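You operate a simulated robot arm through the tools that you are given. There is no shell and no other tool.

You run a simulated robot arm. Do the job below in one go: nothing can be reset, and whatever is moved stays where it is left.

TASK
Change the bolt in the M16 bush for the silver one from the M16 drawer.
Fine: by hand; the old bolt hangs in the middle of the red rack; run the new one down till amber; shut the drawer.

The check looks at the end state, three seconds after you hand in, the way a careful person would. Anything else that was tipped, shoved, dropped, spilled or broken makes it a failure.

THE ROBOT
A 7-joint arm with a three-finger gripper, fixed in place. Base frame: the origin is at the foot of the arm, x ahead of it, y to its left, z up; the work surface is at about z = 102. Units: cm, degrees, N and s.
With the tool pointing down near the work surface it reaches from about 12 to 88 cm from the base axis. Its first joint turns from -166.0 to 166.0 degrees. Payload 2.94 kg.
The tool frame sits at the grasp point between the pads (the TCP): z along the fingers, y along the line on which they close. The tips reach 3 cm beyond it. The gripper opens to 13.2 cm. The gripper's body begins 10.7 cm behind the TCP.
Orientation is that of the tool frame in the base frame, as a unit quaternion [w, x, y, z]. With the fingers straight down and closing along the base's y, the tool's x points along the base's -x, its y along +y and its z along -z.

THE INTERFACE
- The arm moves only by the tool play_rows. Its argument "increments" is a list of rows, each a list of 7 numbers: the turn, a rotation vector about the base's x, y, z in degrees, then the shift along the base's x, y, z in cm, then the opening, from 0 (shut) to 1 (fully open). In form: [[rx, ry, rz, dx, dy, dz, gripper], ...]. A call has 1 to 20 rows; each row is the pose to reach, as a shift and turn from the pose commanded when the call began. A row lasts 0.2 s, in which the tool goes at most 5 cm and 8.6 degrees; a call with a longer step from one row to the next is refused whole, and so is a gripper value outside its range. A pose out of reach is approached as far as the arm can. The call stops where the force on the tool passes 40 N (or 10 N more than at its start, if that is more) or the arm is blocked; 0.2 s more then pass. Each finger halts on what it meets, pressing with about 22 N; the grip force reading is that of the motor and also rises with nothing between the fingers. The clock runs only during rows and for 0.2 s after the last one: add rows that repeat a pose to give the fingers time. It gives the time, the measured TCP pose, the force on the tool (base axes), the opening and the grip force at its end, in the units of the frame above (readings bear some noise), with the torque about the TCP (base axes, N m) and any sound that the robot's microphone picked up.
- Cameras (640 x 400 px; columns grow to the right, rows downward): "scene" is fixed at [39.97, 49.79, 174.76]; the picture's right is [-1.00, -0.01, 0.00], its down [-0.01, 0.97, -0.23] and it looks along [0.00, -0.23, -0.97] (base axes); focal length 300 px, centre (320, 200). "wrist" rides on the gripper at [7.2, 0.3, -14.4] in the tool frame; the picture's right is [-0.04, 1.00, 0.00], its down [-0.88, -0.04, -0.48] and it looks along [-0.47, -0.02, 0.88] (tool axes); focal length 256 px, centre (320, 200). There is no depth. A picture from a camera that has moved, and an enlarged one, comes with that camera's place and axes in the base frame and with its lens.
- get_image(camera): a new picture of that camera. No time passes.
- slide_trunk(by): slides the trunk up (or, below 0, down) by that many cm; the arm rides with it, the base frame stays. It gives what a move gives, with no picture.
- zoom(camera, box): a new picture of the part [left, top, right, bottom] of that camera's present view, enlarged. No time passes.
- sign_off(): hands the job in; it is judged then, once.

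Nothing tells you positions but the pictures and the camera data. Unless the task says otherwise, let go and move clear before handing in.

The tools are called as name(argument=value, ...) on one line, values as JSON. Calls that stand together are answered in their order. play_rows: Moves the arm, as the interface text tells. Its arguments: {"type":"object","properties":{"increments":{"type":"array","items":{"type":"array","items":{"type":"number"}}}},"required":["increments"]} The other tools are called the same way: slide_trunk (by) slides the trunk up or down; get_image (camera) takes a picture; zoom (camera, box) takes an enlarged picture of a part of a camera's view; sign_off () hands the job in.

At the start:

```text
time: 0.0
position: [65.35, 18.05, 123.9]
tool_rot: [0.0, 0.001, 1.0, 0.0]
wrist_force: [0.1, -0.1, 0.5]
torque: [0.05, 0.0, 0.01]
gripper_width: 13.21
finger_force: 0.2
trunk travel left (down, up): [-27.5, 26.5]
```

scene: 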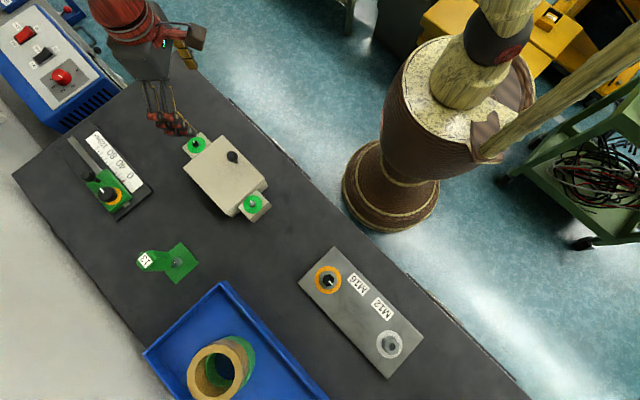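
wrist: 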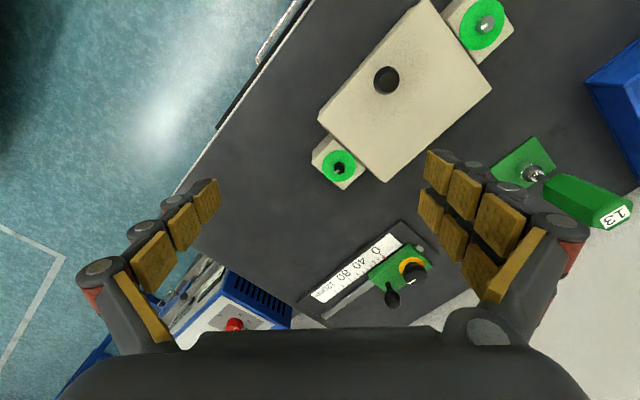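

I see a dark bench with a plate holding bushes labelled M16 (amber ring) and M12, a beige block with green rings, a slider gauge, a green item marked "13", and a blue tray. I don't yet see a red rack or a drawer, so I'll look closer before moving.

get_image(camera="scene")

zoom(camera="scene", box=[280, 230, 440, 390])

zoom(camera="scene", box=[0, 0, 320, 200])

zoom(camera="scene", box=[100, 220, 340, 400])

zoom(camera="scene", box=[320, 0, 640, 200])

```text
taken
```

scene: 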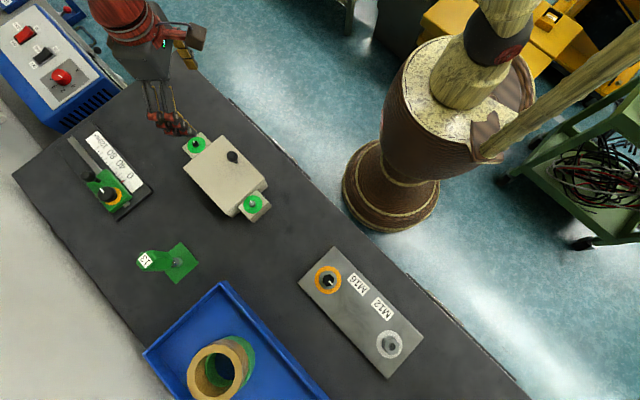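

```text
2.50 times, centred on (360, 310) of scene
camera zoom: at [39.97, 49.79, 174.76], right [-1.0, -0.01, 0.0], down [-0.01, 0.97, -0.23], along [0.0, -0.23, -0.97], focal length 751 px, centre (220, -75)
```

zoom: 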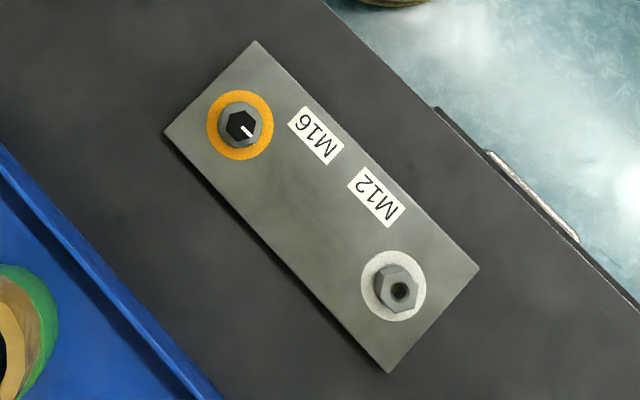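

```text
2.00 times, centred on (160, 100) of scene
camera zoom: at [39.97, 49.79, 174.76], right [-1.0, -0.01, 0.0], down [-0.01, 0.97, -0.23], along [0.0, -0.23, -0.97], focal length 601 px, centre (640, 400)
```

zoom: 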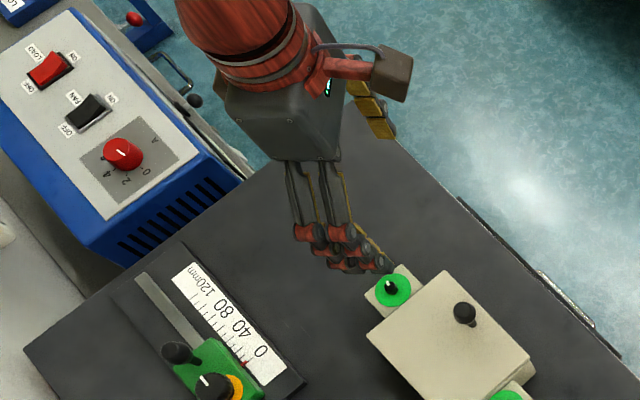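

```text
2.22 times, centred on (220, 310) of scene
camera zoom: at [39.97, 49.79, 174.76], right [-1.0, -0.01, 0.0], down [-0.01, 0.97, -0.23], along [0.0, -0.23, -0.97], focal length 668 px, centre (542, -44)
```

zoom: 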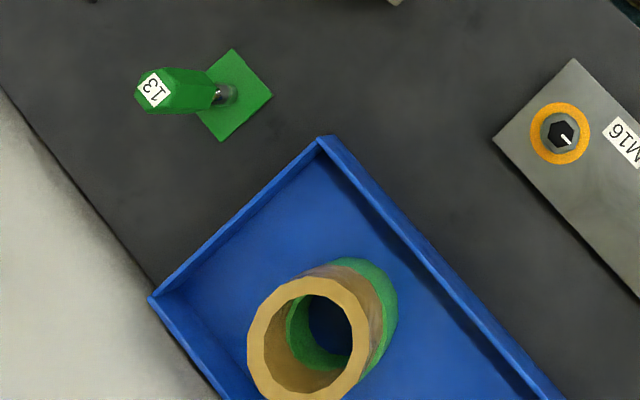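

```text
2.00 times, centred on (480, 100) of scene
camera zoom: at [39.97, 49.79, 174.76], right [-1.0, -0.01, 0.0], down [-0.01, 0.97, -0.23], along [0.0, -0.23, -0.97], focal length 601 px, centre (0, 400)
```

zoom: 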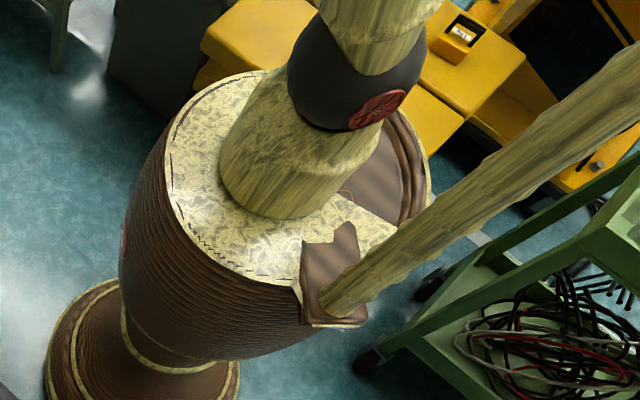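

The M16 bush holds a black bolt at about (38, 52), with its ring showing amber. The rack and drawers must be off camera, probably further along the bench, so I'll raise the tool and turn the wrist camera that way.

play_rows(increments=[[0, 0, 0, 0, 0, 4, 1], [0, 0, 0, 0, 0, 8, 1], [0, 0, 0, 0, 0, 12, 1], [0, 0, 0, 0, 0, 16, 1], [0, 0, 0, 0, 0, 20, 1], [0, 0, 8, -3, 3, 21, 1], [0, 0, 16, -6, 6, 22, 1], [0, 0, 24, -9, 9, 22, 1], [0, 0, 32, -12, 12, 22, 1], [0, 0, 40, -15, 15, 22, 1], [0, 0, 48, -18, 18, 22, 1], [0, 0, 56, -21, 21, 22, 1], [0, 0, 64, -24, 24, 22, 1], [0, 0, 72, -27, 27, 22, 1], [0, 0, 80, -30, 28, 22, 1], [0, 0, 80, -30, 28, 22, 1]])

get_image(camera="wrist")

get_image(camera="scene")

```text
time: 3.4
position: [35.42, 46.07, 146.04]
tool_rot: [0.001, -0.644, 0.765, 0.0]
wrist_force: [0.7, -0.2, -0.1]
torque: [-0.02, 0.03, 0.01]
gripper_width: 13.2
finger_force: 0.1
trunk travel left (down, up): [-27.5, 26.5]
```

```text
taken
camera wrist: at [33.95, 39.04, 160.26], right [-0.98, 0.21, 0.0], down [0.19, 0.86, 0.47], along [0.1, 0.46, -0.88], focal length 256 px, centre (320, 200)
```

wrist: 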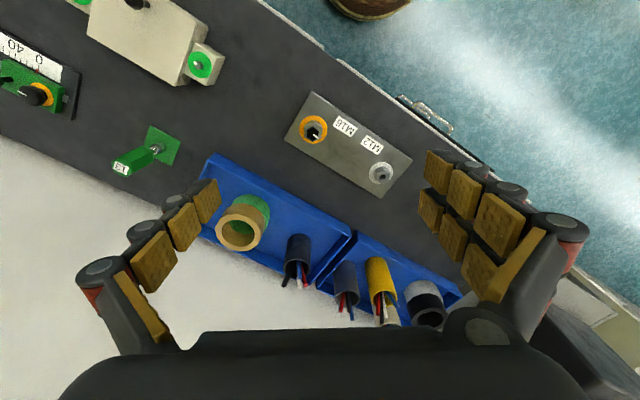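

```text
taken
```

scene: 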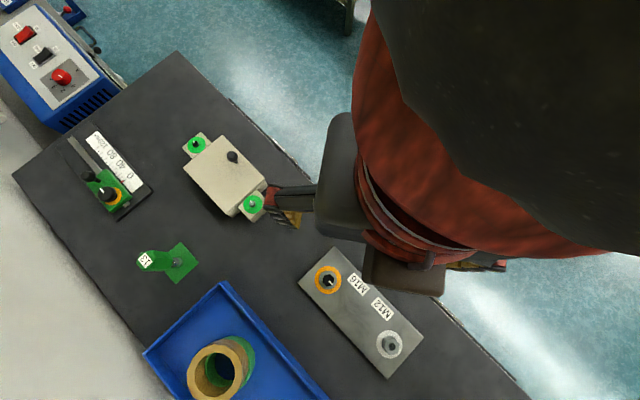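

The bench runs on past the blue trays, which hold cups of pens and wires, and there is a pale or dark object at its far end. I'll carry on turning in that direction.

play_rows(increments=[[0, 0, 8, -4, 1, 0, 1], [0, 0, 16, -8, 2, 0, 1], [0, 0, 24, -12, 3, 0, 1], [0, 0, 32, -16, 4, 0, 1], [0, 0, 40, -20, 4, 0, 1], [0, 0, 48, -24, 4, 0, 1], [0, 0, 54, -28, 4, 0, 1], [0, 0, 54, -30, 4, 0, 1], [0, 0, 54, -30, 4, 0, 1]])

get_image(camera="wrist")

get_image(camera="scene")

```text
time: 5.4
position: [5.91, 50.19, 146.01]
tool_rot: [0.0, 0.918, -0.396, 0.0]
wrist_force: [-0.6, -0.7, 0.4]
torque: [0.01, 0.0, -0.01]
gripper_width: 13.19
finger_force: 0.1
trunk travel left (down, up): [-27.5, 26.5]
```

```text
taken
camera wrist: at [10.64, 44.68, 160.2], right [-0.76, -0.65, 0.0], down [-0.57, 0.67, 0.47], along [-0.31, 0.36, -0.88], focal length 256 px, centre (320, 200)
```

wrist: 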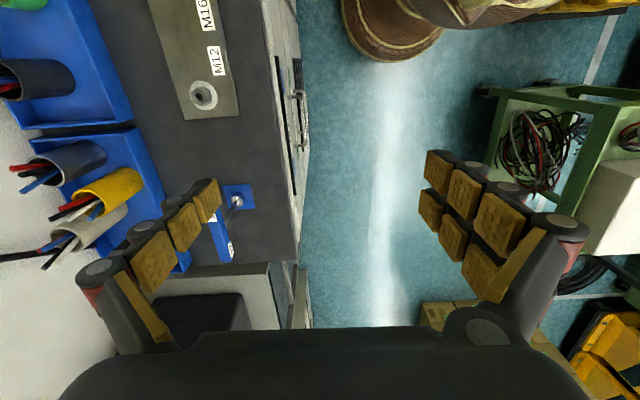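

```text
taken
```

scene: 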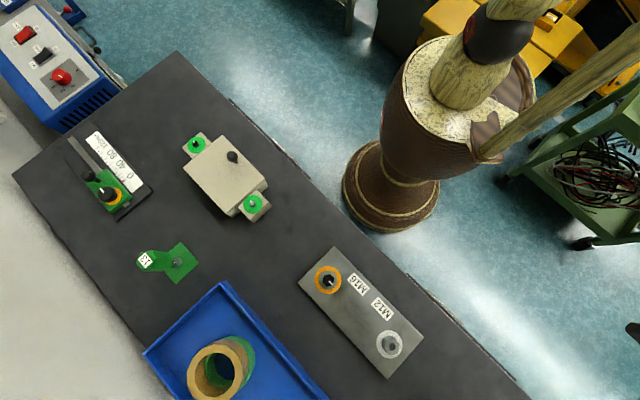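

The bench front seems to have handles, possibly drawers. I'll zoom in on those and on the objects near the far end.

zoom(camera="wrist", box=[200, 0, 360, 160])

zoom(camera="wrist", box=[140, 160, 320, 330])

zoom(camera="wrist", box=[400, 60, 640, 330])

zoom(camera="scene", box=[360, 220, 600, 400])

zoom(camera="scene", box=[180, 60, 340, 200])

```text
2.50 times, centred on (280, 80) of wrist
camera zoom: at [10.64, 44.68, 160.2], right [-0.76, -0.65, 0.0], down [-0.57, 0.67, 0.47], along [-0.31, 0.36, -0.88], focal length 640 px, centre (420, 500)
```

zoom: 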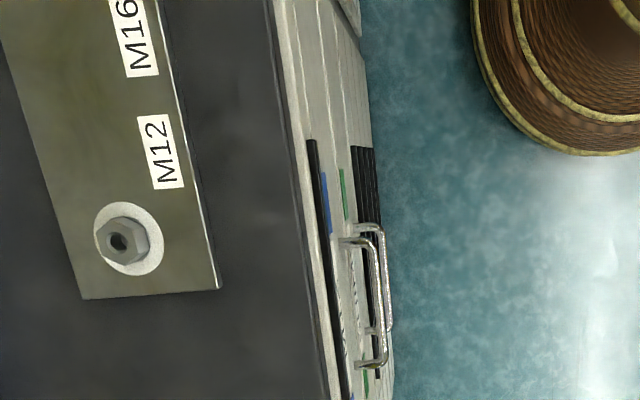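

```text
2.35 times, centred on (230, 245) of wrist
camera zoom: at [10.64, 44.68, 160.2], right [-0.76, -0.65, 0.0], down [-0.57, 0.67, 0.47], along [-0.31, 0.36, -0.88], focal length 602 px, centre (532, 94)
```

zoom: 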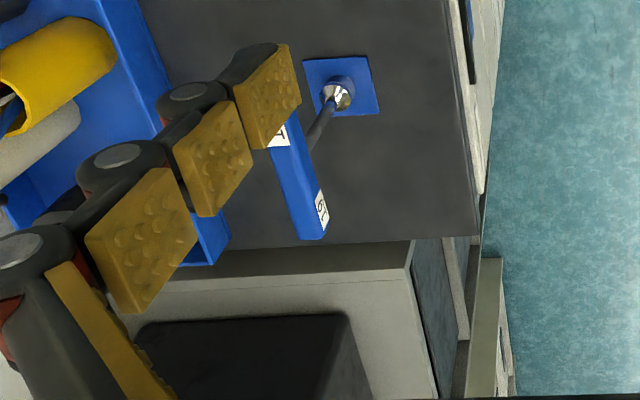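

```text
1.48 times, centred on (520, 195) of wrist
camera zoom: at [10.64, 44.68, 160.2], right [-0.76, -0.65, 0.0], down [-0.57, 0.67, 0.47], along [-0.31, 0.36, -0.88], focal length 379 px, centre (24, 207)
```

zoom: 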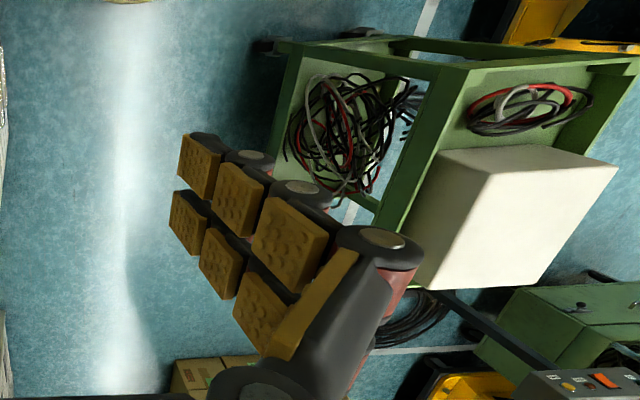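

```text
2.22 times, centred on (480, 310) of scene
camera zoom: at [39.97, 49.79, 174.76], right [-1.0, -0.01, 0.0], down [-0.01, 0.97, -0.23], along [0.0, -0.23, -0.97], focal length 668 px, centre (-36, -44)
```

zoom: 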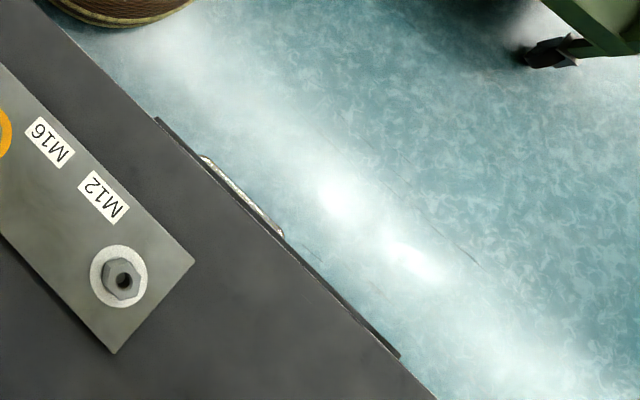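

```text
2.86 times, centred on (260, 130) of scene
camera zoom: at [39.97, 49.79, 174.76], right [-1.0, -0.01, 0.0], down [-0.01, 0.97, -0.23], along [0.0, -0.23, -0.97], focal length 858 px, centre (491, 400)
```

zoom: 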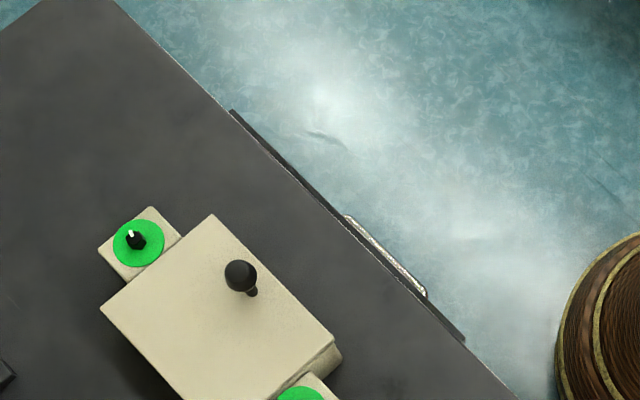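

The front of the bench is a drawer unit, with its front edge along roughly x + y = 70 and facing the robot. I'll bring the tool back towards the robot and aim the wrist camera at that face.

play_rows(increments=[[0, 0, -8, 0.5, -2, 0, 1], [0, 0, -16, 1, -4, 0, 1], [0, 0, -24, 1.5, -6, 0, 1], [0, 0, -32, 2, -8, 0, 1], [0, 0, -40, 2.5, -10, 0, 1], [0, 0, -48, 3, -12, 0, 1], [0, 0, -56, 3.5, -14, 0, 1], [0, 0, -64, 4, -16, 0, 1], [0, 0, -72, 4.5, -18, 0, 1], [0, 0, -80, 5, -20, 0, 1], [0, 0, -88, 5.5, -20, 0, 1], [0, 0, -88, 5.5, -20, 0, 1]])

get_image(camera="wrist")

```text
time: 8.0
position: [11.01, 30.11, 145.83]
tool_rot: [0.0, -0.39, 0.921, 0.0]
wrist_force: [0.9, 0.1, -0.2]
torque: [0.01, 0.02, 0.0]
gripper_width: 13.19
finger_force: 0.0
trunk travel left (down, up): [-27.5, 26.5]
```

```text
taken
camera wrist: at [5.74, 25.04, 160.16], right [-0.69, 0.73, 0.0], down [0.64, 0.6, 0.48], along [0.35, 0.33, -0.88], focal length 256 px, centre (320, 200)
```

wrist: 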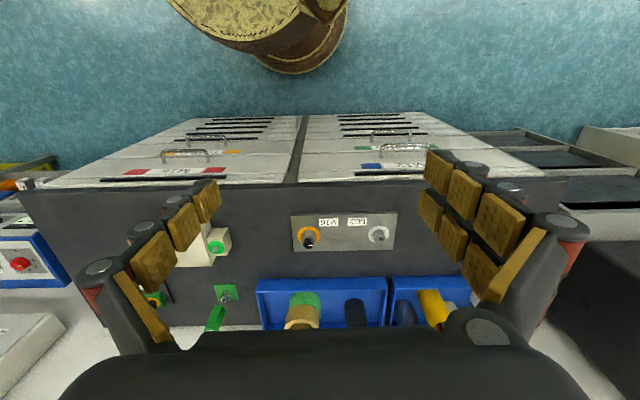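

zoom(camera="wrist", box=[60, 100, 320, 200])

zoom(camera="wrist", box=[300, 100, 560, 200])

zoom(camera="wrist", box=[0, 140, 130, 360])

zoom(camera="wrist", box=[460, 110, 640, 330])

```text
2.46 times, centred on (190, 150) of wrist
camera zoom: at [5.74, 25.04, 160.16], right [-0.69, 0.73, 0.0], down [0.64, 0.6, 0.48], along [0.35, 0.33, -0.88], focal length 630 px, centre (640, 323)
```

zoom: 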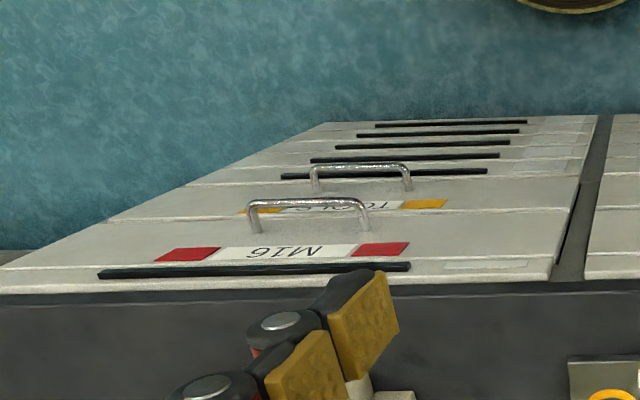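

```text
2.46 times, centred on (430, 150) of wrist
camera zoom: at [5.74, 25.04, 160.16], right [-0.69, 0.73, 0.0], down [0.64, 0.6, 0.48], along [0.35, 0.33, -0.88], focal length 630 px, centre (49, 323)
```

zoom: 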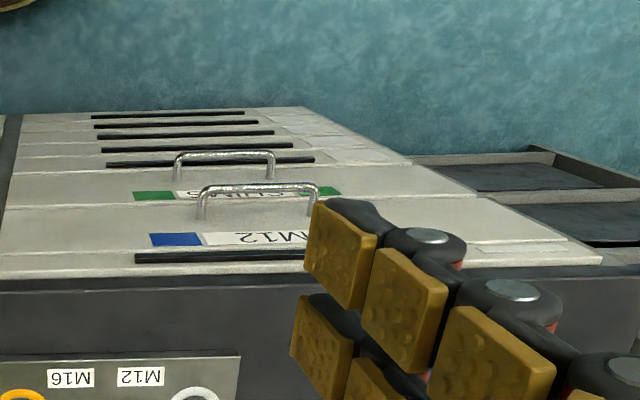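

```text
1.82 times, centred on (65, 250) of wrist
camera zoom: at [5.74, 25.04, 160.16], right [-0.69, 0.73, 0.0], down [0.64, 0.6, 0.48], along [0.35, 0.33, -0.88], focal length 465 px, centre (784, 109)
```

zoom: 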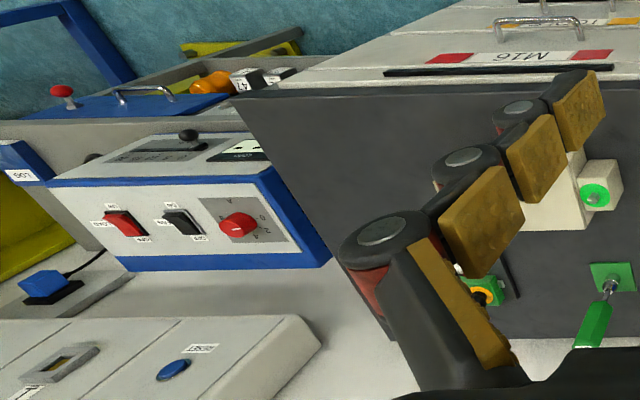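

```text
1.82 times, centred on (550, 220) of wrist
camera zoom: at [5.74, 25.04, 160.16], right [-0.69, 0.73, 0.0], down [0.64, 0.6, 0.48], along [0.35, 0.33, -0.88], focal length 465 px, centre (-98, 164)
```

zoom: 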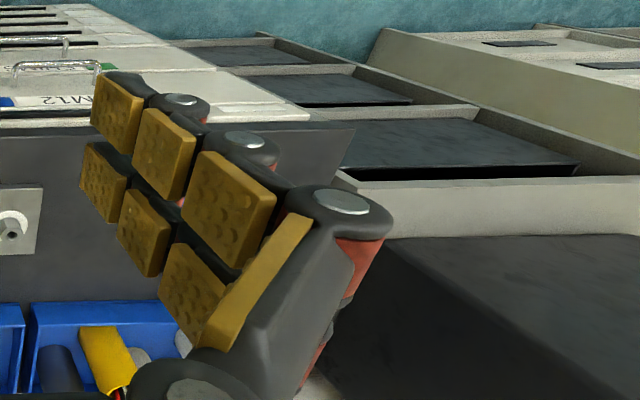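

The M16 drawer, with red tags, is top left on the bench front, and the M12 drawer is on the right. I still need to find the red rack, so I'll look around the right-hand side.

play_rows(increments=[[0, 0, -8, 3, -4, 0, 1], [0, 0, -16, 6, -8, 0, 1], [0, 0, -24, 9, -12, 0, 1], [0, 0, -32, 12, -16, 0, 1], [0, 0, -40, 15, -20, 0, 1], [0, 0, -48, 18, -24, 0, 1], [0, 0, -56, 20, -28, 0, 1], [0, 0, -60, 22, -32, 0, 1], [0, 0, -60, 22, -32, 0, 1]])

get_image(camera="wrist")

get_image(camera="scene")

```text
time: 10.0
position: [32.92, -2.1, 145.9]
tool_rot: [0.0, 0.122, 0.993, 0.0]
wrist_force: [0.0, 0.2, 0.4]
torque: [0.01, -0.01, -0.02]
gripper_width: 13.21
finger_force: 0.1
trunk travel left (down, up): [-27.5, 26.5]
```

```text
taken
camera wrist: at [25.91, 0.04, 160.13], right [0.28, 0.96, 0.0], down [0.84, -0.25, 0.48], along [0.46, -0.14, -0.88], focal length 256 px, centre (320, 200)
```

wrist: 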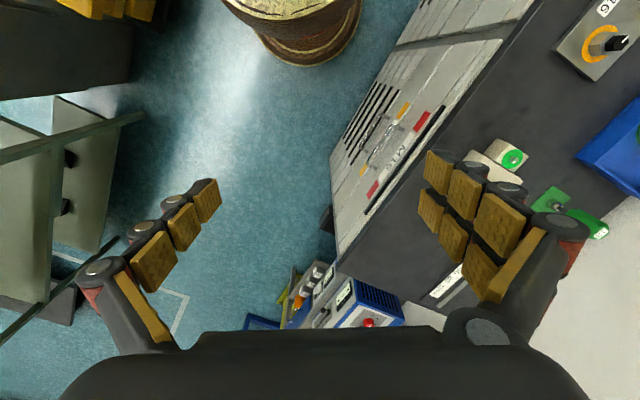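

```text
taken
```

scene: 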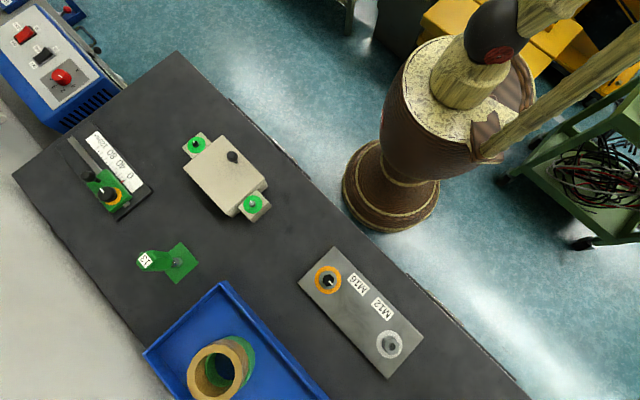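

No red rack so far. I'll keep turning, with the tool tilted up a little so I can see further out.

zoom(camera="wrist", box=[220, 240, 440, 340])

zoom(camera="wrist", box=[300, 60, 480, 240])

play_rows(increments=[[0, 0, -8, 0, -4, 0, 1], [0, 0, -16, 0, -8, 0, 1], [0, 0, -24, -1, -12, 0, 1], [0, 0, -32, -3, -16, 0, 1], [0, 0, -40, -6, -20, 0, 1], [0, 0, -48, -9, -24, 0, 1], [0, 0, -56, -12, -28, 0, 1], [0, 0, -60, -14, -30, 0, 1], [0, 0, -60, -14, -30, 0, 1]])

get_image(camera="wrist")

```text
2.91 times, centred on (330, 290) of wrist
camera zoom: at [25.91, 0.04, 160.13], right [0.28, 0.96, 0.0], down [0.84, -0.25, 0.48], along [0.46, -0.14, -0.88], focal length 745 px, centre (291, -62)
```

zoom: 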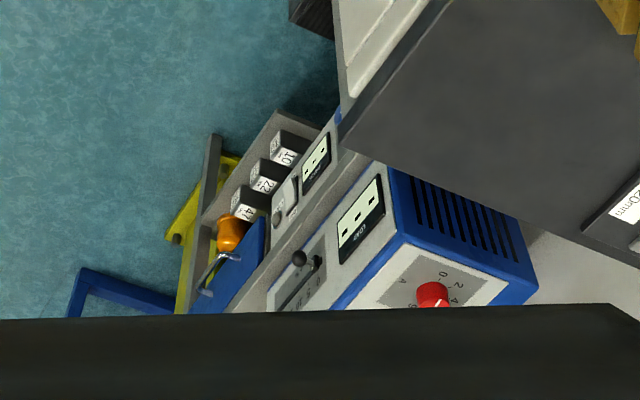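

```text
2.22 times, centred on (390, 150) of wrist
camera zoom: at [25.91, 0.04, 160.13], right [0.28, 0.96, 0.0], down [0.84, -0.25, 0.48], along [0.46, -0.14, -0.88], focal length 569 px, centre (164, 311)
```

zoom: 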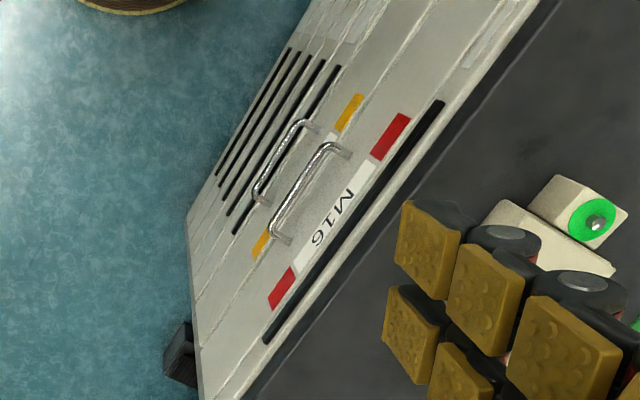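

```text
time: 12.0
position: [18.94, -31.79, 145.82]
tool_rot: [-0.001, 0.602, 0.798, 0.0]
wrist_force: [1.5, 0.1, 0.6]
torque: [-0.01, 0.01, 0.03]
gripper_width: 13.21
finger_force: 0.2
trunk travel left (down, up): [-27.5, 26.5]
```

```text
taken
camera wrist: at [17.27, -24.91, 160.07], right [0.97, 0.23, 0.0], down [0.21, -0.86, 0.48], along [0.11, -0.46, -0.88], focal length 256 px, centre (320, 200)
```

wrist: 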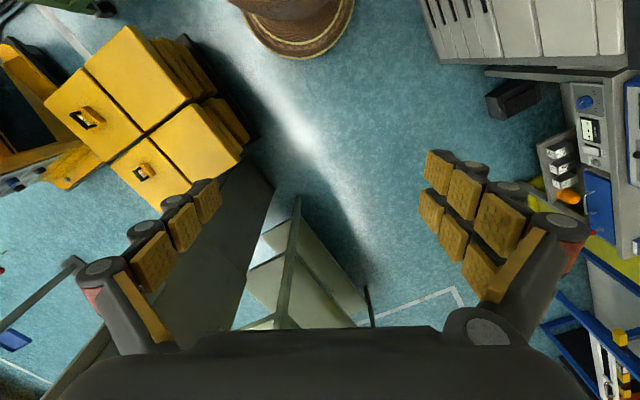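

No red rack in reach so far, so it may be inside the M16 drawer. The M16 handle bar is at about z = 81, n = 45 (n being the distance along (1,1)/√2), so I'll position in front of it, turn the tool and tilt towards the face.

play_rows(increments=[[0, 0, 4, 3, 4, 0, 1], [0, 0, 8, 6, 8, 0, 1], [0, 0, 12, 8, 12, 0, 1], [0, 0, 16, 10, 16, 0, 1], [0, 0, 20, 12, 19, 0, 1], [0, 0, 24, 14, 22, 0, 1], [0, 0, 29, 16, 25, 0, 1], [0, 0, 29, 18, 26, 0, 1], [0, 0, 29, 18, 26, 0, 1]])

slide_trunk(by=-15)

get_image(camera="wrist")

```text
time: 14.0
position: [36.91, -5.79, 145.89]
tool_rot: [0.0, 0.382, 0.924, 0.0]
wrist_force: [0.0, -0.4, 0.8]
torque: [0.03, 0.02, 0.0]
gripper_width: 13.21
finger_force: 0.1
trunk travel left (down, up): [-27.5, 26.5]
```

```text
time: 15.8
position: [36.76, -5.87, 130.87]
tool_rot: [0.0, 0.383, 0.924, 0.0]
wrist_force: [0.6, -0.4, 0.7]
torque: [-0.03, -0.02, 0.05]
gripper_width: 13.22
finger_force: 0.1
trunk travel left (down, up): [-12.5, 41.5]
```

```text
taken
camera wrist: at [32.02, -0.55, 145.13], right [0.74, 0.68, 0.0], down [0.59, -0.65, 0.48], along [0.32, -0.35, -0.88], focal length 256 px, centre (320, 200)
```

wrist: 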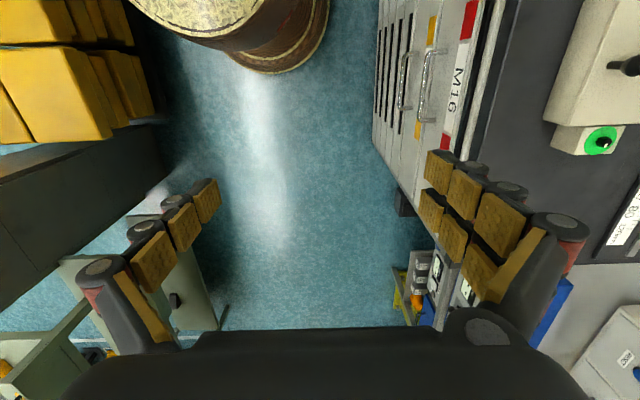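

The tool's closing axis now lies across the bench front. Next I'll tilt it forward 60° to face the drawer, lower it, and keep well back from the face.

play_rows(increments=[[5.3, -5.3, 0, 0, 0, -2, 1], [10.6, -10.6, 0, 0, 0, -4, 1], [15.9, -15.9, 0, 0, 0, -6, 1], [21.2, -21.2, 0, 0, 0, -8, 1], [26.5, -26.5, 0, 0, 0, -10, 1], [31.8, -31.8, 0, 0, 0, -12, 1], [37.1, -37.1, 0, 0, 0, -14, 1], [42.4, -42.4, 0, 0, 0, -16, 1], [42.4, -42.4, 0, 0, 0, -20, 1], [42.4, -42.4, 0, 0, 0, -24, 1], [42.4, -42.4, 0, 0, 0, -28, 1], [42.4, -42.4, 0, 0, 0, -32, 1], [42.4, -42.4, 0, 0, 0, -32, 1]])

get_image(camera="wrist")

get_image(camera="scene")

```text
time: 18.6
position: [36.89, -5.74, 98.79]
tool_rot: [0.191, 0.33, 0.8, 0.462]
wrist_force: [0.6, -0.3, 0.8]
torque: [0.03, 0.03, 0.04]
gripper_width: 13.15
finger_force: 0.0
trunk travel left (down, up): [-12.5, 41.5]
```

```text
taken
camera wrist: at [23.07, -9.37, 106.05], right [0.38, 0.32, 0.86], down [0.32, -0.93, 0.21], along [0.87, 0.2, -0.46], focal length 256 px, centre (320, 200)
```

wrist: 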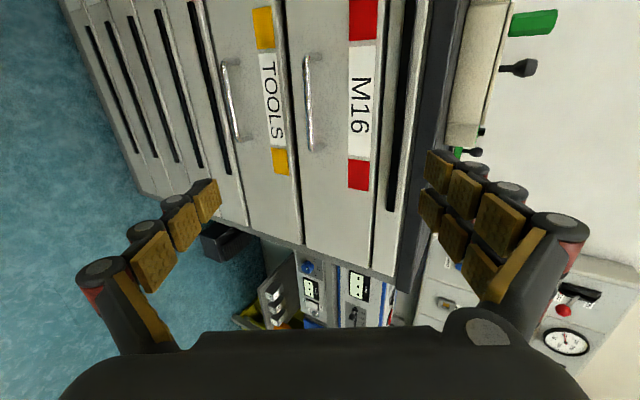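

```text
taken
```

scene: 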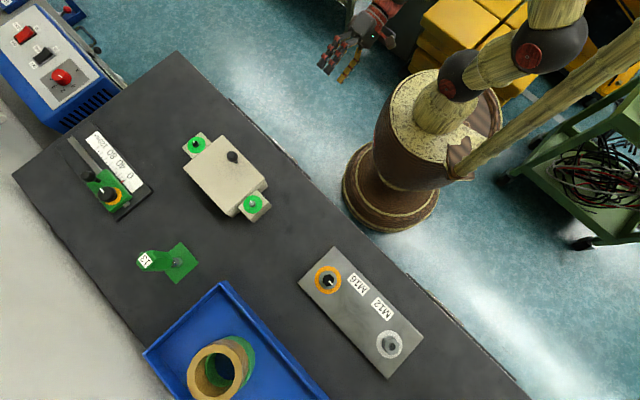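

The M16 and TOOLS drawers are now clearly in view, and I can see the M16 handle. I'll zoom in to locate the bar accurately.

zoom(camera="wrist", box=[260, 20, 420, 220])

```text
2.00 times, centred on (340, 120) of wrist
camera zoom: at [23.07, -9.37, 106.05], right [0.38, 0.32, 0.86], down [0.32, -0.93, 0.21], along [0.87, 0.2, -0.46], focal length 512 px, centre (280, 360)
```

zoom: 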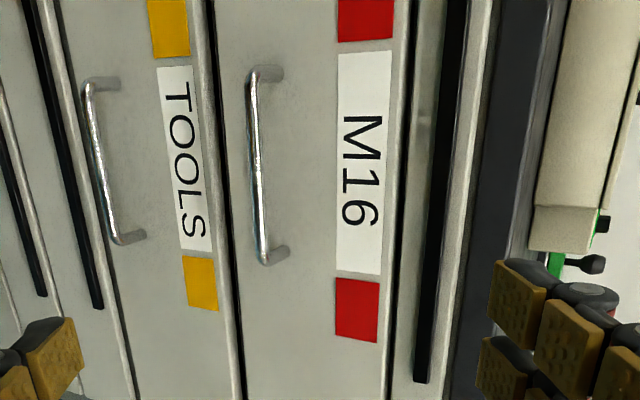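

The bar's centre is at about (52, 11.5, 83.5), with 4.7 cm standing off the face. I'll half-close the fingers and move to a point about 8 cm short of the bar along the tool axis.

play_rows(increments=[[0, 0, 0, 1.9, 2.25, -2.1, 0.8], [0, 0, 0, 3.8, 4.5, -4.2, 0.6], [0, 0, 0, 5.7, 6.75, -6.3, 0.4], [0, 0, 0, 7.7, 9, -8.5, 0.38], [0, 0, 0, 9.6, 11.25, -10.6, 0.38], [0, 0, 0, 9.6, 11.25, -10.6, 0.38], [0, 0, 0, 9.6, 11.25, -10.6, 0.38]])

get_image(camera="wrist")

get_image(camera="scene")

```text
time: 20.1
position: [46.48, 5.48, 88.33]
tool_rot: [0.191, 0.332, 0.801, 0.461]
wrist_force: [1.1, 0.6, 0.0]
torque: [0.04, -0.02, -0.04]
gripper_width: 5.02
finger_force: 0.1
trunk travel left (down, up): [-12.5, 41.5]
```

```text
taken
camera wrist: at [32.84, 1.87, 95.68], right [0.38, 0.32, 0.86], down [0.32, -0.93, 0.21], along [0.87, 0.2, -0.46], focal length 256 px, centre (320, 200)
```

wrist: 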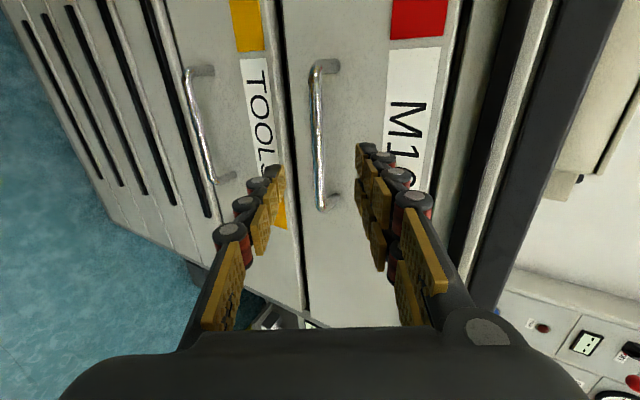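

```text
taken
```

scene: 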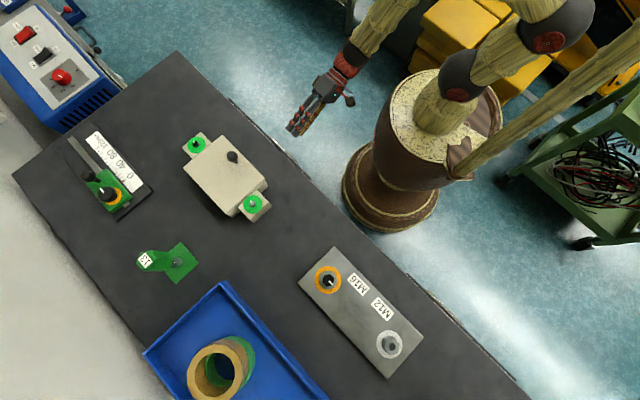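

The measurement holds up: the bar is centred between the fingers. I'll advance along the tool axis and close on it.

play_rows(increments=[[0, 0, 0, 1.6, 1.7, -1.4, 0.38], [0, 0, 0, 3.2, 3.4, -2.8, 0.38], [0, 0, 0, 4.78, 5.05, -4.1, 0.38], [0, 0, 0, 4.78, 5.05, -4.1, 0.38]])

get_image(camera="wrist")

```text
time: 21.1
position: [51.22, 10.46, 84.15]
tool_rot: [0.191, 0.331, 0.801, 0.461]
wrist_force: [-0.2, -0.6, -0.4]
torque: [0.03, 0.01, -0.03]
gripper_width: 5.02
finger_force: 0.0
trunk travel left (down, up): [-12.5, 41.5]
```

```text
taken
camera wrist: at [37.55, 6.87, 91.44], right [0.38, 0.32, 0.86], down [0.32, -0.93, 0.21], along [0.87, 0.2, -0.46], focal length 256 px, centre (320, 200)
```

wrist: 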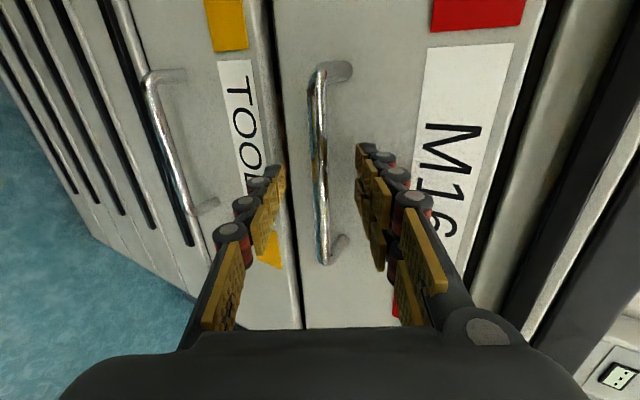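

The bar lies between the fingers. I'll close the grip on it now.

play_rows(increments=[[0, 0, 0, 0, 0, 0, 0.2], [0, 0, 0, 0, 0, 0, 0.1], [0, 0, 0, 0, 0, 0, 0.0], [0, 0, 0, 0, 0, 0, 0.0], [0, 0, 0, 0, 0, 0, 0.0]])

get_image(camera="wrist")

```text
time: 22.4
position: [51.29, 10.49, 84.0]
tool_rot: [0.191, 0.332, 0.8, 0.462]
wrist_force: [-0.8, 1.0, 2.4]
torque: [0.05, 0.06, 0.02]
gripper_width: 1.12
finger_force: 33.1
trunk travel left (down, up): [-12.5, 41.5]
```

```text
taken
camera wrist: at [37.53, 6.85, 91.47], right [0.38, 0.32, 0.86], down [0.32, -0.93, 0.21], along [0.87, 0.2, -0.46], focal length 256 px, centre (320, 200)
```

wrist: 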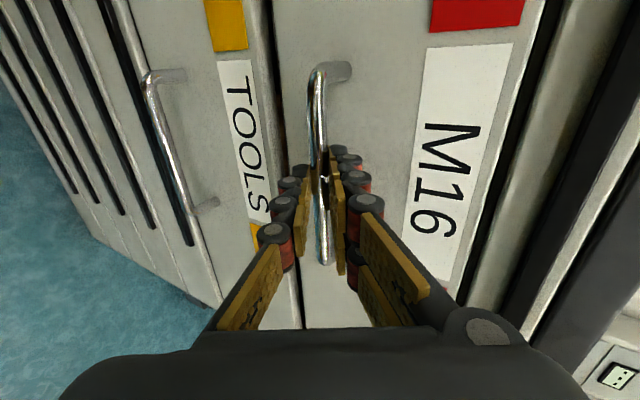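

The handle is gripped (1.12 cm bar). I'll pull gently straight out from the face.

play_rows(increments=[[0, 0, 0, -0.35, -0.35, 0, 0], [0, 0, 0, -0.7, -0.7, 0, 0], [0, 0, 0, -1.06, -1.06, 0, 0], [0, 0, 0, -1.4, -1.4, 0, 0], [0, 0, 0, -1.77, -1.77, 0, 0], [0, 0, 0, -2.1, -2.1, 0, 0]])

get_image(camera="wrist")

```text
time: 23.8
position: [49.15, 8.32, 84.19]
tool_rot: [0.191, 0.332, 0.8, 0.462]
wrist_force: [1.7, -3.5, -2.6]
torque: [-0.31, -0.22, -0.73]
gripper_width: 1.12
finger_force: 38.1
trunk travel left (down, up): [-12.5, 41.5]
```

```text
taken
camera wrist: at [35.4, 4.72, 91.49], right [0.38, 0.32, 0.86], down [0.32, -0.93, 0.21], along [0.87, 0.2, -0.46], focal length 256 px, centre (320, 200)
```

wrist: 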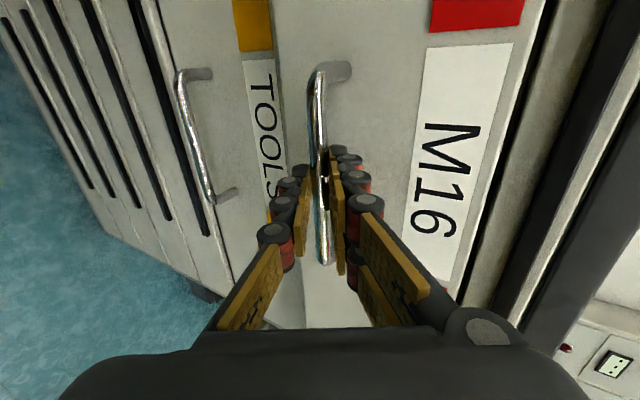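

The drawer is sliding freely. I'll pull it out another 16 cm or so and look from above.

play_rows(increments=[[0, 0, 0, -0.6, -0.6, 0, 0], [0, 0, 0, -1.2, -1.2, 0, 0], [0, 0, 0, -1.8, -1.8, 0, 0], [0, 0, 0, -2.4, -2.4, 0, 0], [0, 0, 0, -3.0, -3.0, 0, 0], [0, 0, 0, -3.6, -3.6, 0, 0], [0, 0, 0, -4.2, -4.2, 0, 0], [0, 0, 0, -4.8, -4.8, 0, 0], [0, 0, 0, -5.4, -5.4, 0, 0], [0, 0, 0, -6.0, -6.0, 0, 0], [0, 0, 0, -6.6, -6.6, 0, 0], [0, 0, 0, -7.2, -7.2, 0, 0], [0, 0, 0, -7.8, -7.8, 0, 0], [0, 0, 0, -8.4, -8.4, 0, 0], [0, 0, 0, -9.0, -9.0, 0, 0], [0, 0, 0, -9.6, -9.6, 0, 0], [0, 0, 0, -10.2, -10.2, 0, 0], [0, 0, 0, -10.8, -10.8, 0, 0], [0, 0, 0, -11.4, -11.4, 0, 0], [0, 0, 0, -11.4, -11.4, 0, 0]])

get_image(camera="wrist")

get_image(camera="scene")

zoom(camera="scene", box=[160, 40, 380, 200])

```text
time: 27.9
position: [37.83, -3.08, 84.22]
tool_rot: [0.192, 0.332, 0.8, 0.461]
wrist_force: [1.0, -2.5, -21.6]
torque: [-0.27, 0.18, -0.13]
gripper_width: 1.11
finger_force: 38.2
trunk travel left (down, up): [-12.5, 41.5]
```

```text
taken
camera wrist: at [24.03, -6.64, 91.5], right [0.39, 0.32, 0.86], down [0.32, -0.93, 0.2], along [0.87, 0.2, -0.46], focal length 256 px, centre (320, 200)
```

wrist: 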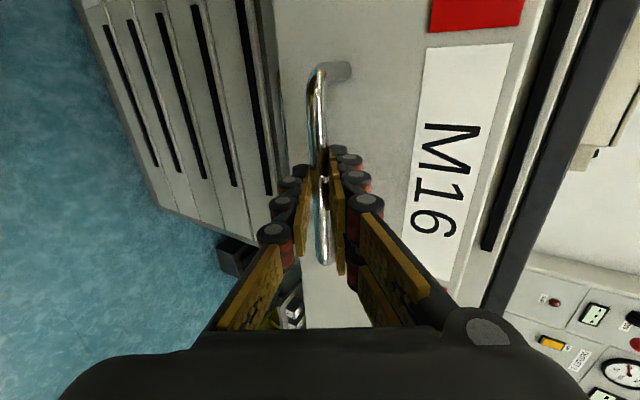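

```text
taken
```

scene: 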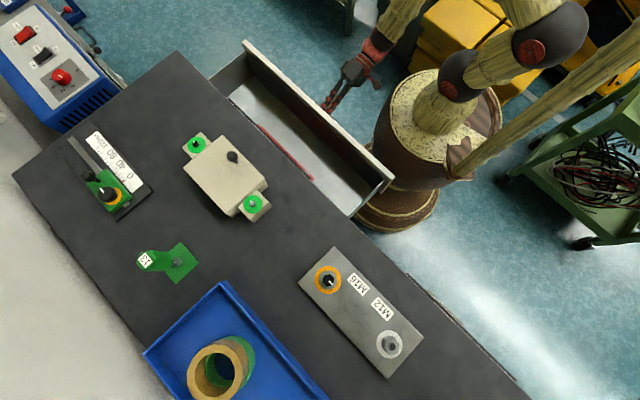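

```text
2.50 times, centred on (270, 120) of scene
camera zoom: at [39.97, 49.79, 174.76], right [-1.0, -0.01, 0.0], down [-0.01, 0.97, -0.23], along [0.0, -0.23, -0.97], focal length 751 px, centre (445, 400)
```

zoom: 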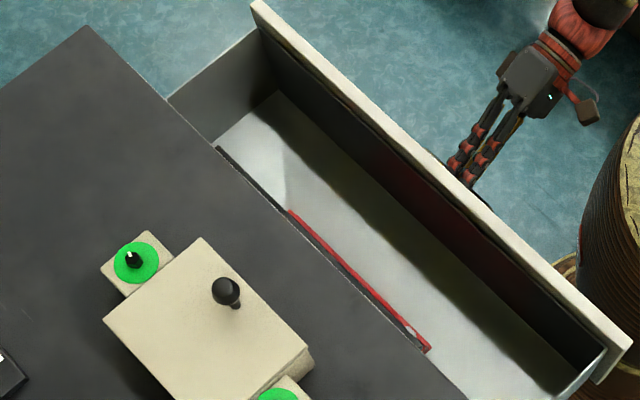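

The red rack is inside the drawer, just under the bench edge. I'll pull the drawer out about 7 cm more, keeping clear of the robot's own trunk, and then look inside.

play_rows(increments=[[0, 0, 0, 0, 0, -0.1, 0], [0, 0, 0, -0.4, -0.4, -0.2, 0], [0, 0, 0, -0.8, -0.8, -0.2, 0], [0, 0, 0, -1.2, -1.2, -0.2, 0], [0, 0, 0, -1.6, -1.6, -0.2, 0], [0, 0, 0, -2.0, -2.0, -0.2, 0], [0, 0, 0, -2.4, -2.4, -0.2, 0], [0, 0, 0, -2.8, -2.8, -0.2, 0], [0, 0, 0, -3.2, -3.2, -0.2, 0], [0, 0, 0, -3.6, -3.6, -0.2, 0], [0, 0, 0, -4.0, -4.0, -0.2, 0], [0, 0, 0, -4.4, -4.4, -0.2, 0], [0, 0, 0, -4.8, -4.8, -0.2, 0], [0, 0, 0, -4.8, -4.8, -0.2, 0]])

get_image(camera="wrist")

get_image(camera="scene")

zoom(camera="scene", box=[220, 20, 440, 200])

```text
time: 30.4
position: [33.84, -7.03, 84.13]
tool_rot: [0.193, 0.331, 0.8, 0.463]
wrist_force: [-2.2, 3.8, 11.6]
torque: [0.11, -0.18, -0.3]
gripper_width: 1.12
finger_force: 38.8
trunk travel left (down, up): [-12.5, 41.5]
stopped in row 12: the force on the tool passed its limit at 41 N (the readings are from after the stop); the commanded pose is now the measured one
```

```text
taken
camera wrist: at [19.91, -10.75, 91.4], right [0.38, 0.32, 0.87], down [0.32, -0.93, 0.2], along [0.87, 0.2, -0.45], focal length 256 px, centre (320, 200)
```

wrist: 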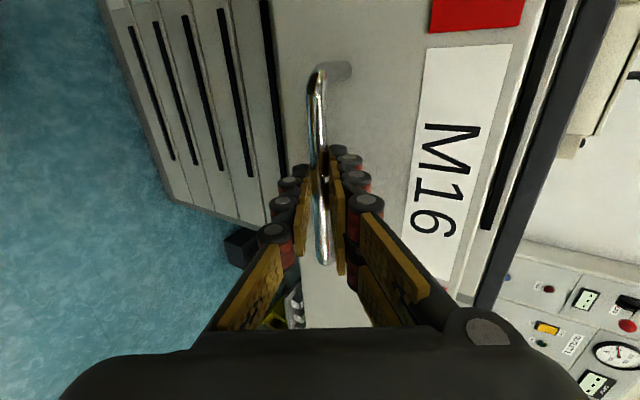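

```text
taken
```

scene: 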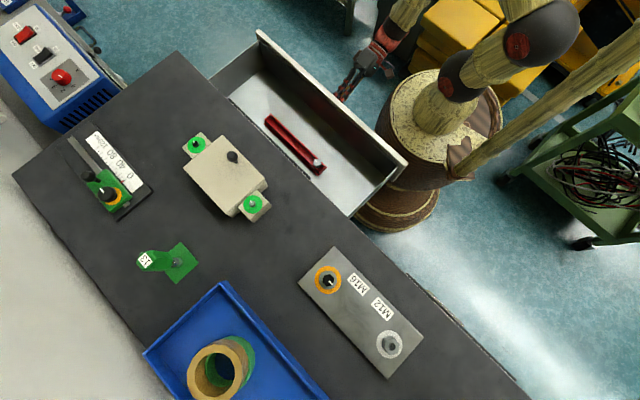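

```text
2.22 times, centred on (330, 110) of scene
camera zoom: at [39.97, 49.79, 174.76], right [-1.0, -0.01, 0.0], down [-0.01, 0.97, -0.23], along [0.0, -0.23, -0.97], focal length 668 px, centre (298, 400)
```

zoom: 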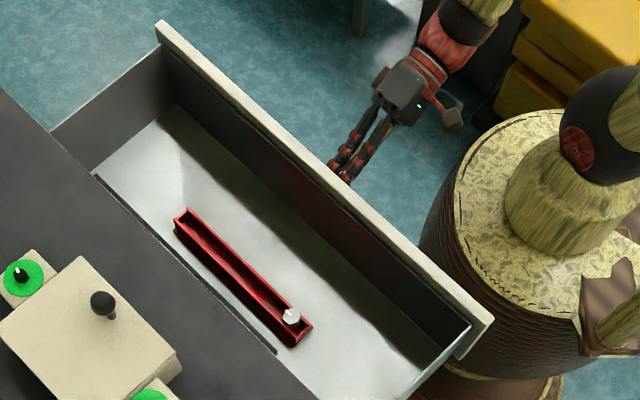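

The drawer is at its stop, about 24 cm out. Inside is a red channel rack with a silver bolt hanging near its near end. I'll release the handle, back off along the tool axis, then rise.

play_rows(increments=[[0, 0, 0, 0, 0, 0, 0.1], [0, 0, 0, 0, 0, 0, 0.2], [0, 0, 0, 0, 0, 0, 0.3], [0, 0, 0, 0, 0, 0, 0.38], [0, 0, 0, 0, 0, 0, 0.38], [0, 0, 0, 0, 0, 0, 0.38]])

play_rows(increments=[[0, 0, 0, -0.6, -0.6, 0.5, 0.38], [0, 0, 0, -1.2, -1.2, 1, 0.38], [0, 0, 0, -1.8, -1.8, 1.5, 0.38], [0, 0, 0, -2.4, -2.4, 2, 0.38], [0, 0, 0, -3, -3, 2.5, 0.38], [0, 0, 0, -3.6, -3.6, 3, 0.38], [0, 0, 0, -4.2, -4.2, 3.5, 0.38], [0, 0, 0, -4.2, -4.2, 7, 0.38], [0, 0, 0, -4.2, -4.2, 11, 0.38], [0, 0, 0, -4.2, -4.2, 15, 0.38], [0, 0, 0, -4.2, -4.2, 19, 0.38], [0, 0, 0, -4.2, -4.2, 23, 0.38], [0, 0, 0, -4.2, -4.2, 23, 0.38]])

get_image(camera="wrist")

get_image(camera="scene")

```text
time: 31.8
position: [33.78, -7.14, 84.06]
tool_rot: [0.192, 0.332, 0.8, 0.462]
wrist_force: [-0.5, 0.8, 0.4]
torque: [0.0, -0.01, 0.0]
gripper_width: 5.01
finger_force: 0.1
trunk travel left (down, up): [-12.5, 41.5]
```

```text
time: 34.6
position: [29.56, -11.43, 106.97]
tool_rot: [0.192, 0.33, 0.8, 0.463]
wrist_force: [-0.4, 0.3, 0.9]
torque: [-0.03, -0.01, -0.02]
gripper_width: 5.04
finger_force: 0.1
trunk travel left (down, up): [-12.5, 41.5]
```

```text
taken
camera wrist: at [15.8, -15.1, 114.23], right [0.38, 0.32, 0.87], down [0.32, -0.93, 0.21], along [0.87, 0.2, -0.46], focal length 256 px, centre (320, 200)
```

wrist: 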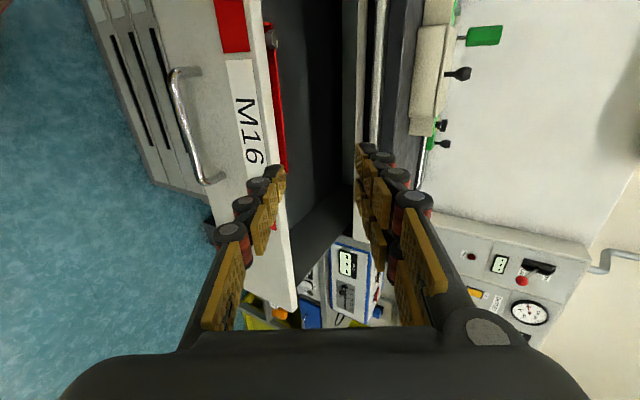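

```text
taken
```

scene: 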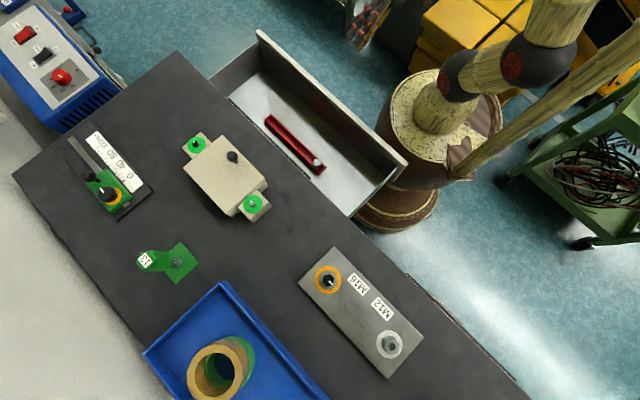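

Now I'll bring the tool upright over the open drawer so I can look at the rack from above.

play_rows(increments=[[-5.3, 5.3, 0, 0, 0, 2, 0.38], [-10.6, 10.6, 0, 1, 1, 5, 0.38], [-15.9, 15.9, 0, 2.5, 3, 8, 0.38], [-21.2, 21.2, 0, 4, 6, 11, 0.38], [-26.5, 26.5, 0, 6, 9, 13, 0.38], [-31.8, 31.8, 0, 8, 12, 14, 0.38], [-37.1, 37.1, 0, 10, 15, 14, 0.38], [-42.4, 42.4, 0, 12, 18, 14, 0.38], [-42.4, 42.4, 0, 13.5, 19.2, 14, 0.38], [-42.4, 42.4, 0, 13.5, 19.2, 14, 0.38]])

get_image(camera="wrist")

get_image(camera="scene")

```text
time: 36.8
position: [43.19, 7.9, 120.92]
tool_rot: [0.001, 0.382, 0.924, 0.001]
wrist_force: [0.1, 0.2, -0.1]
torque: [-0.02, -0.02, 0.01]
gripper_width: 5.02
finger_force: 0.1
trunk travel left (down, up): [-12.5, 41.5]
```

```text
taken
camera wrist: at [38.28, 13.16, 135.19], right [0.74, 0.68, 0.0], down [0.59, -0.65, 0.48], along [0.32, -0.35, -0.88], focal length 256 px, centre (320, 200)
```

wrist: 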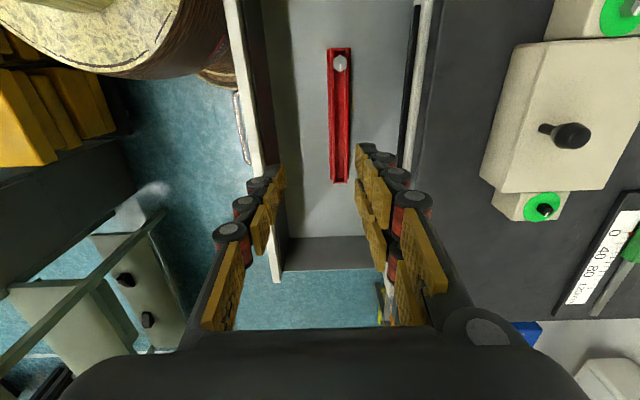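

```text
taken
```

scene: 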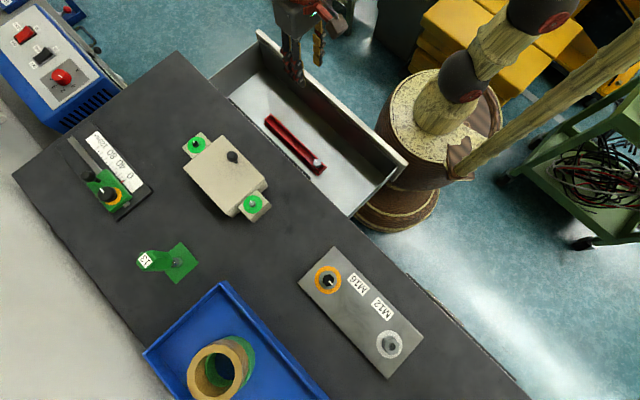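

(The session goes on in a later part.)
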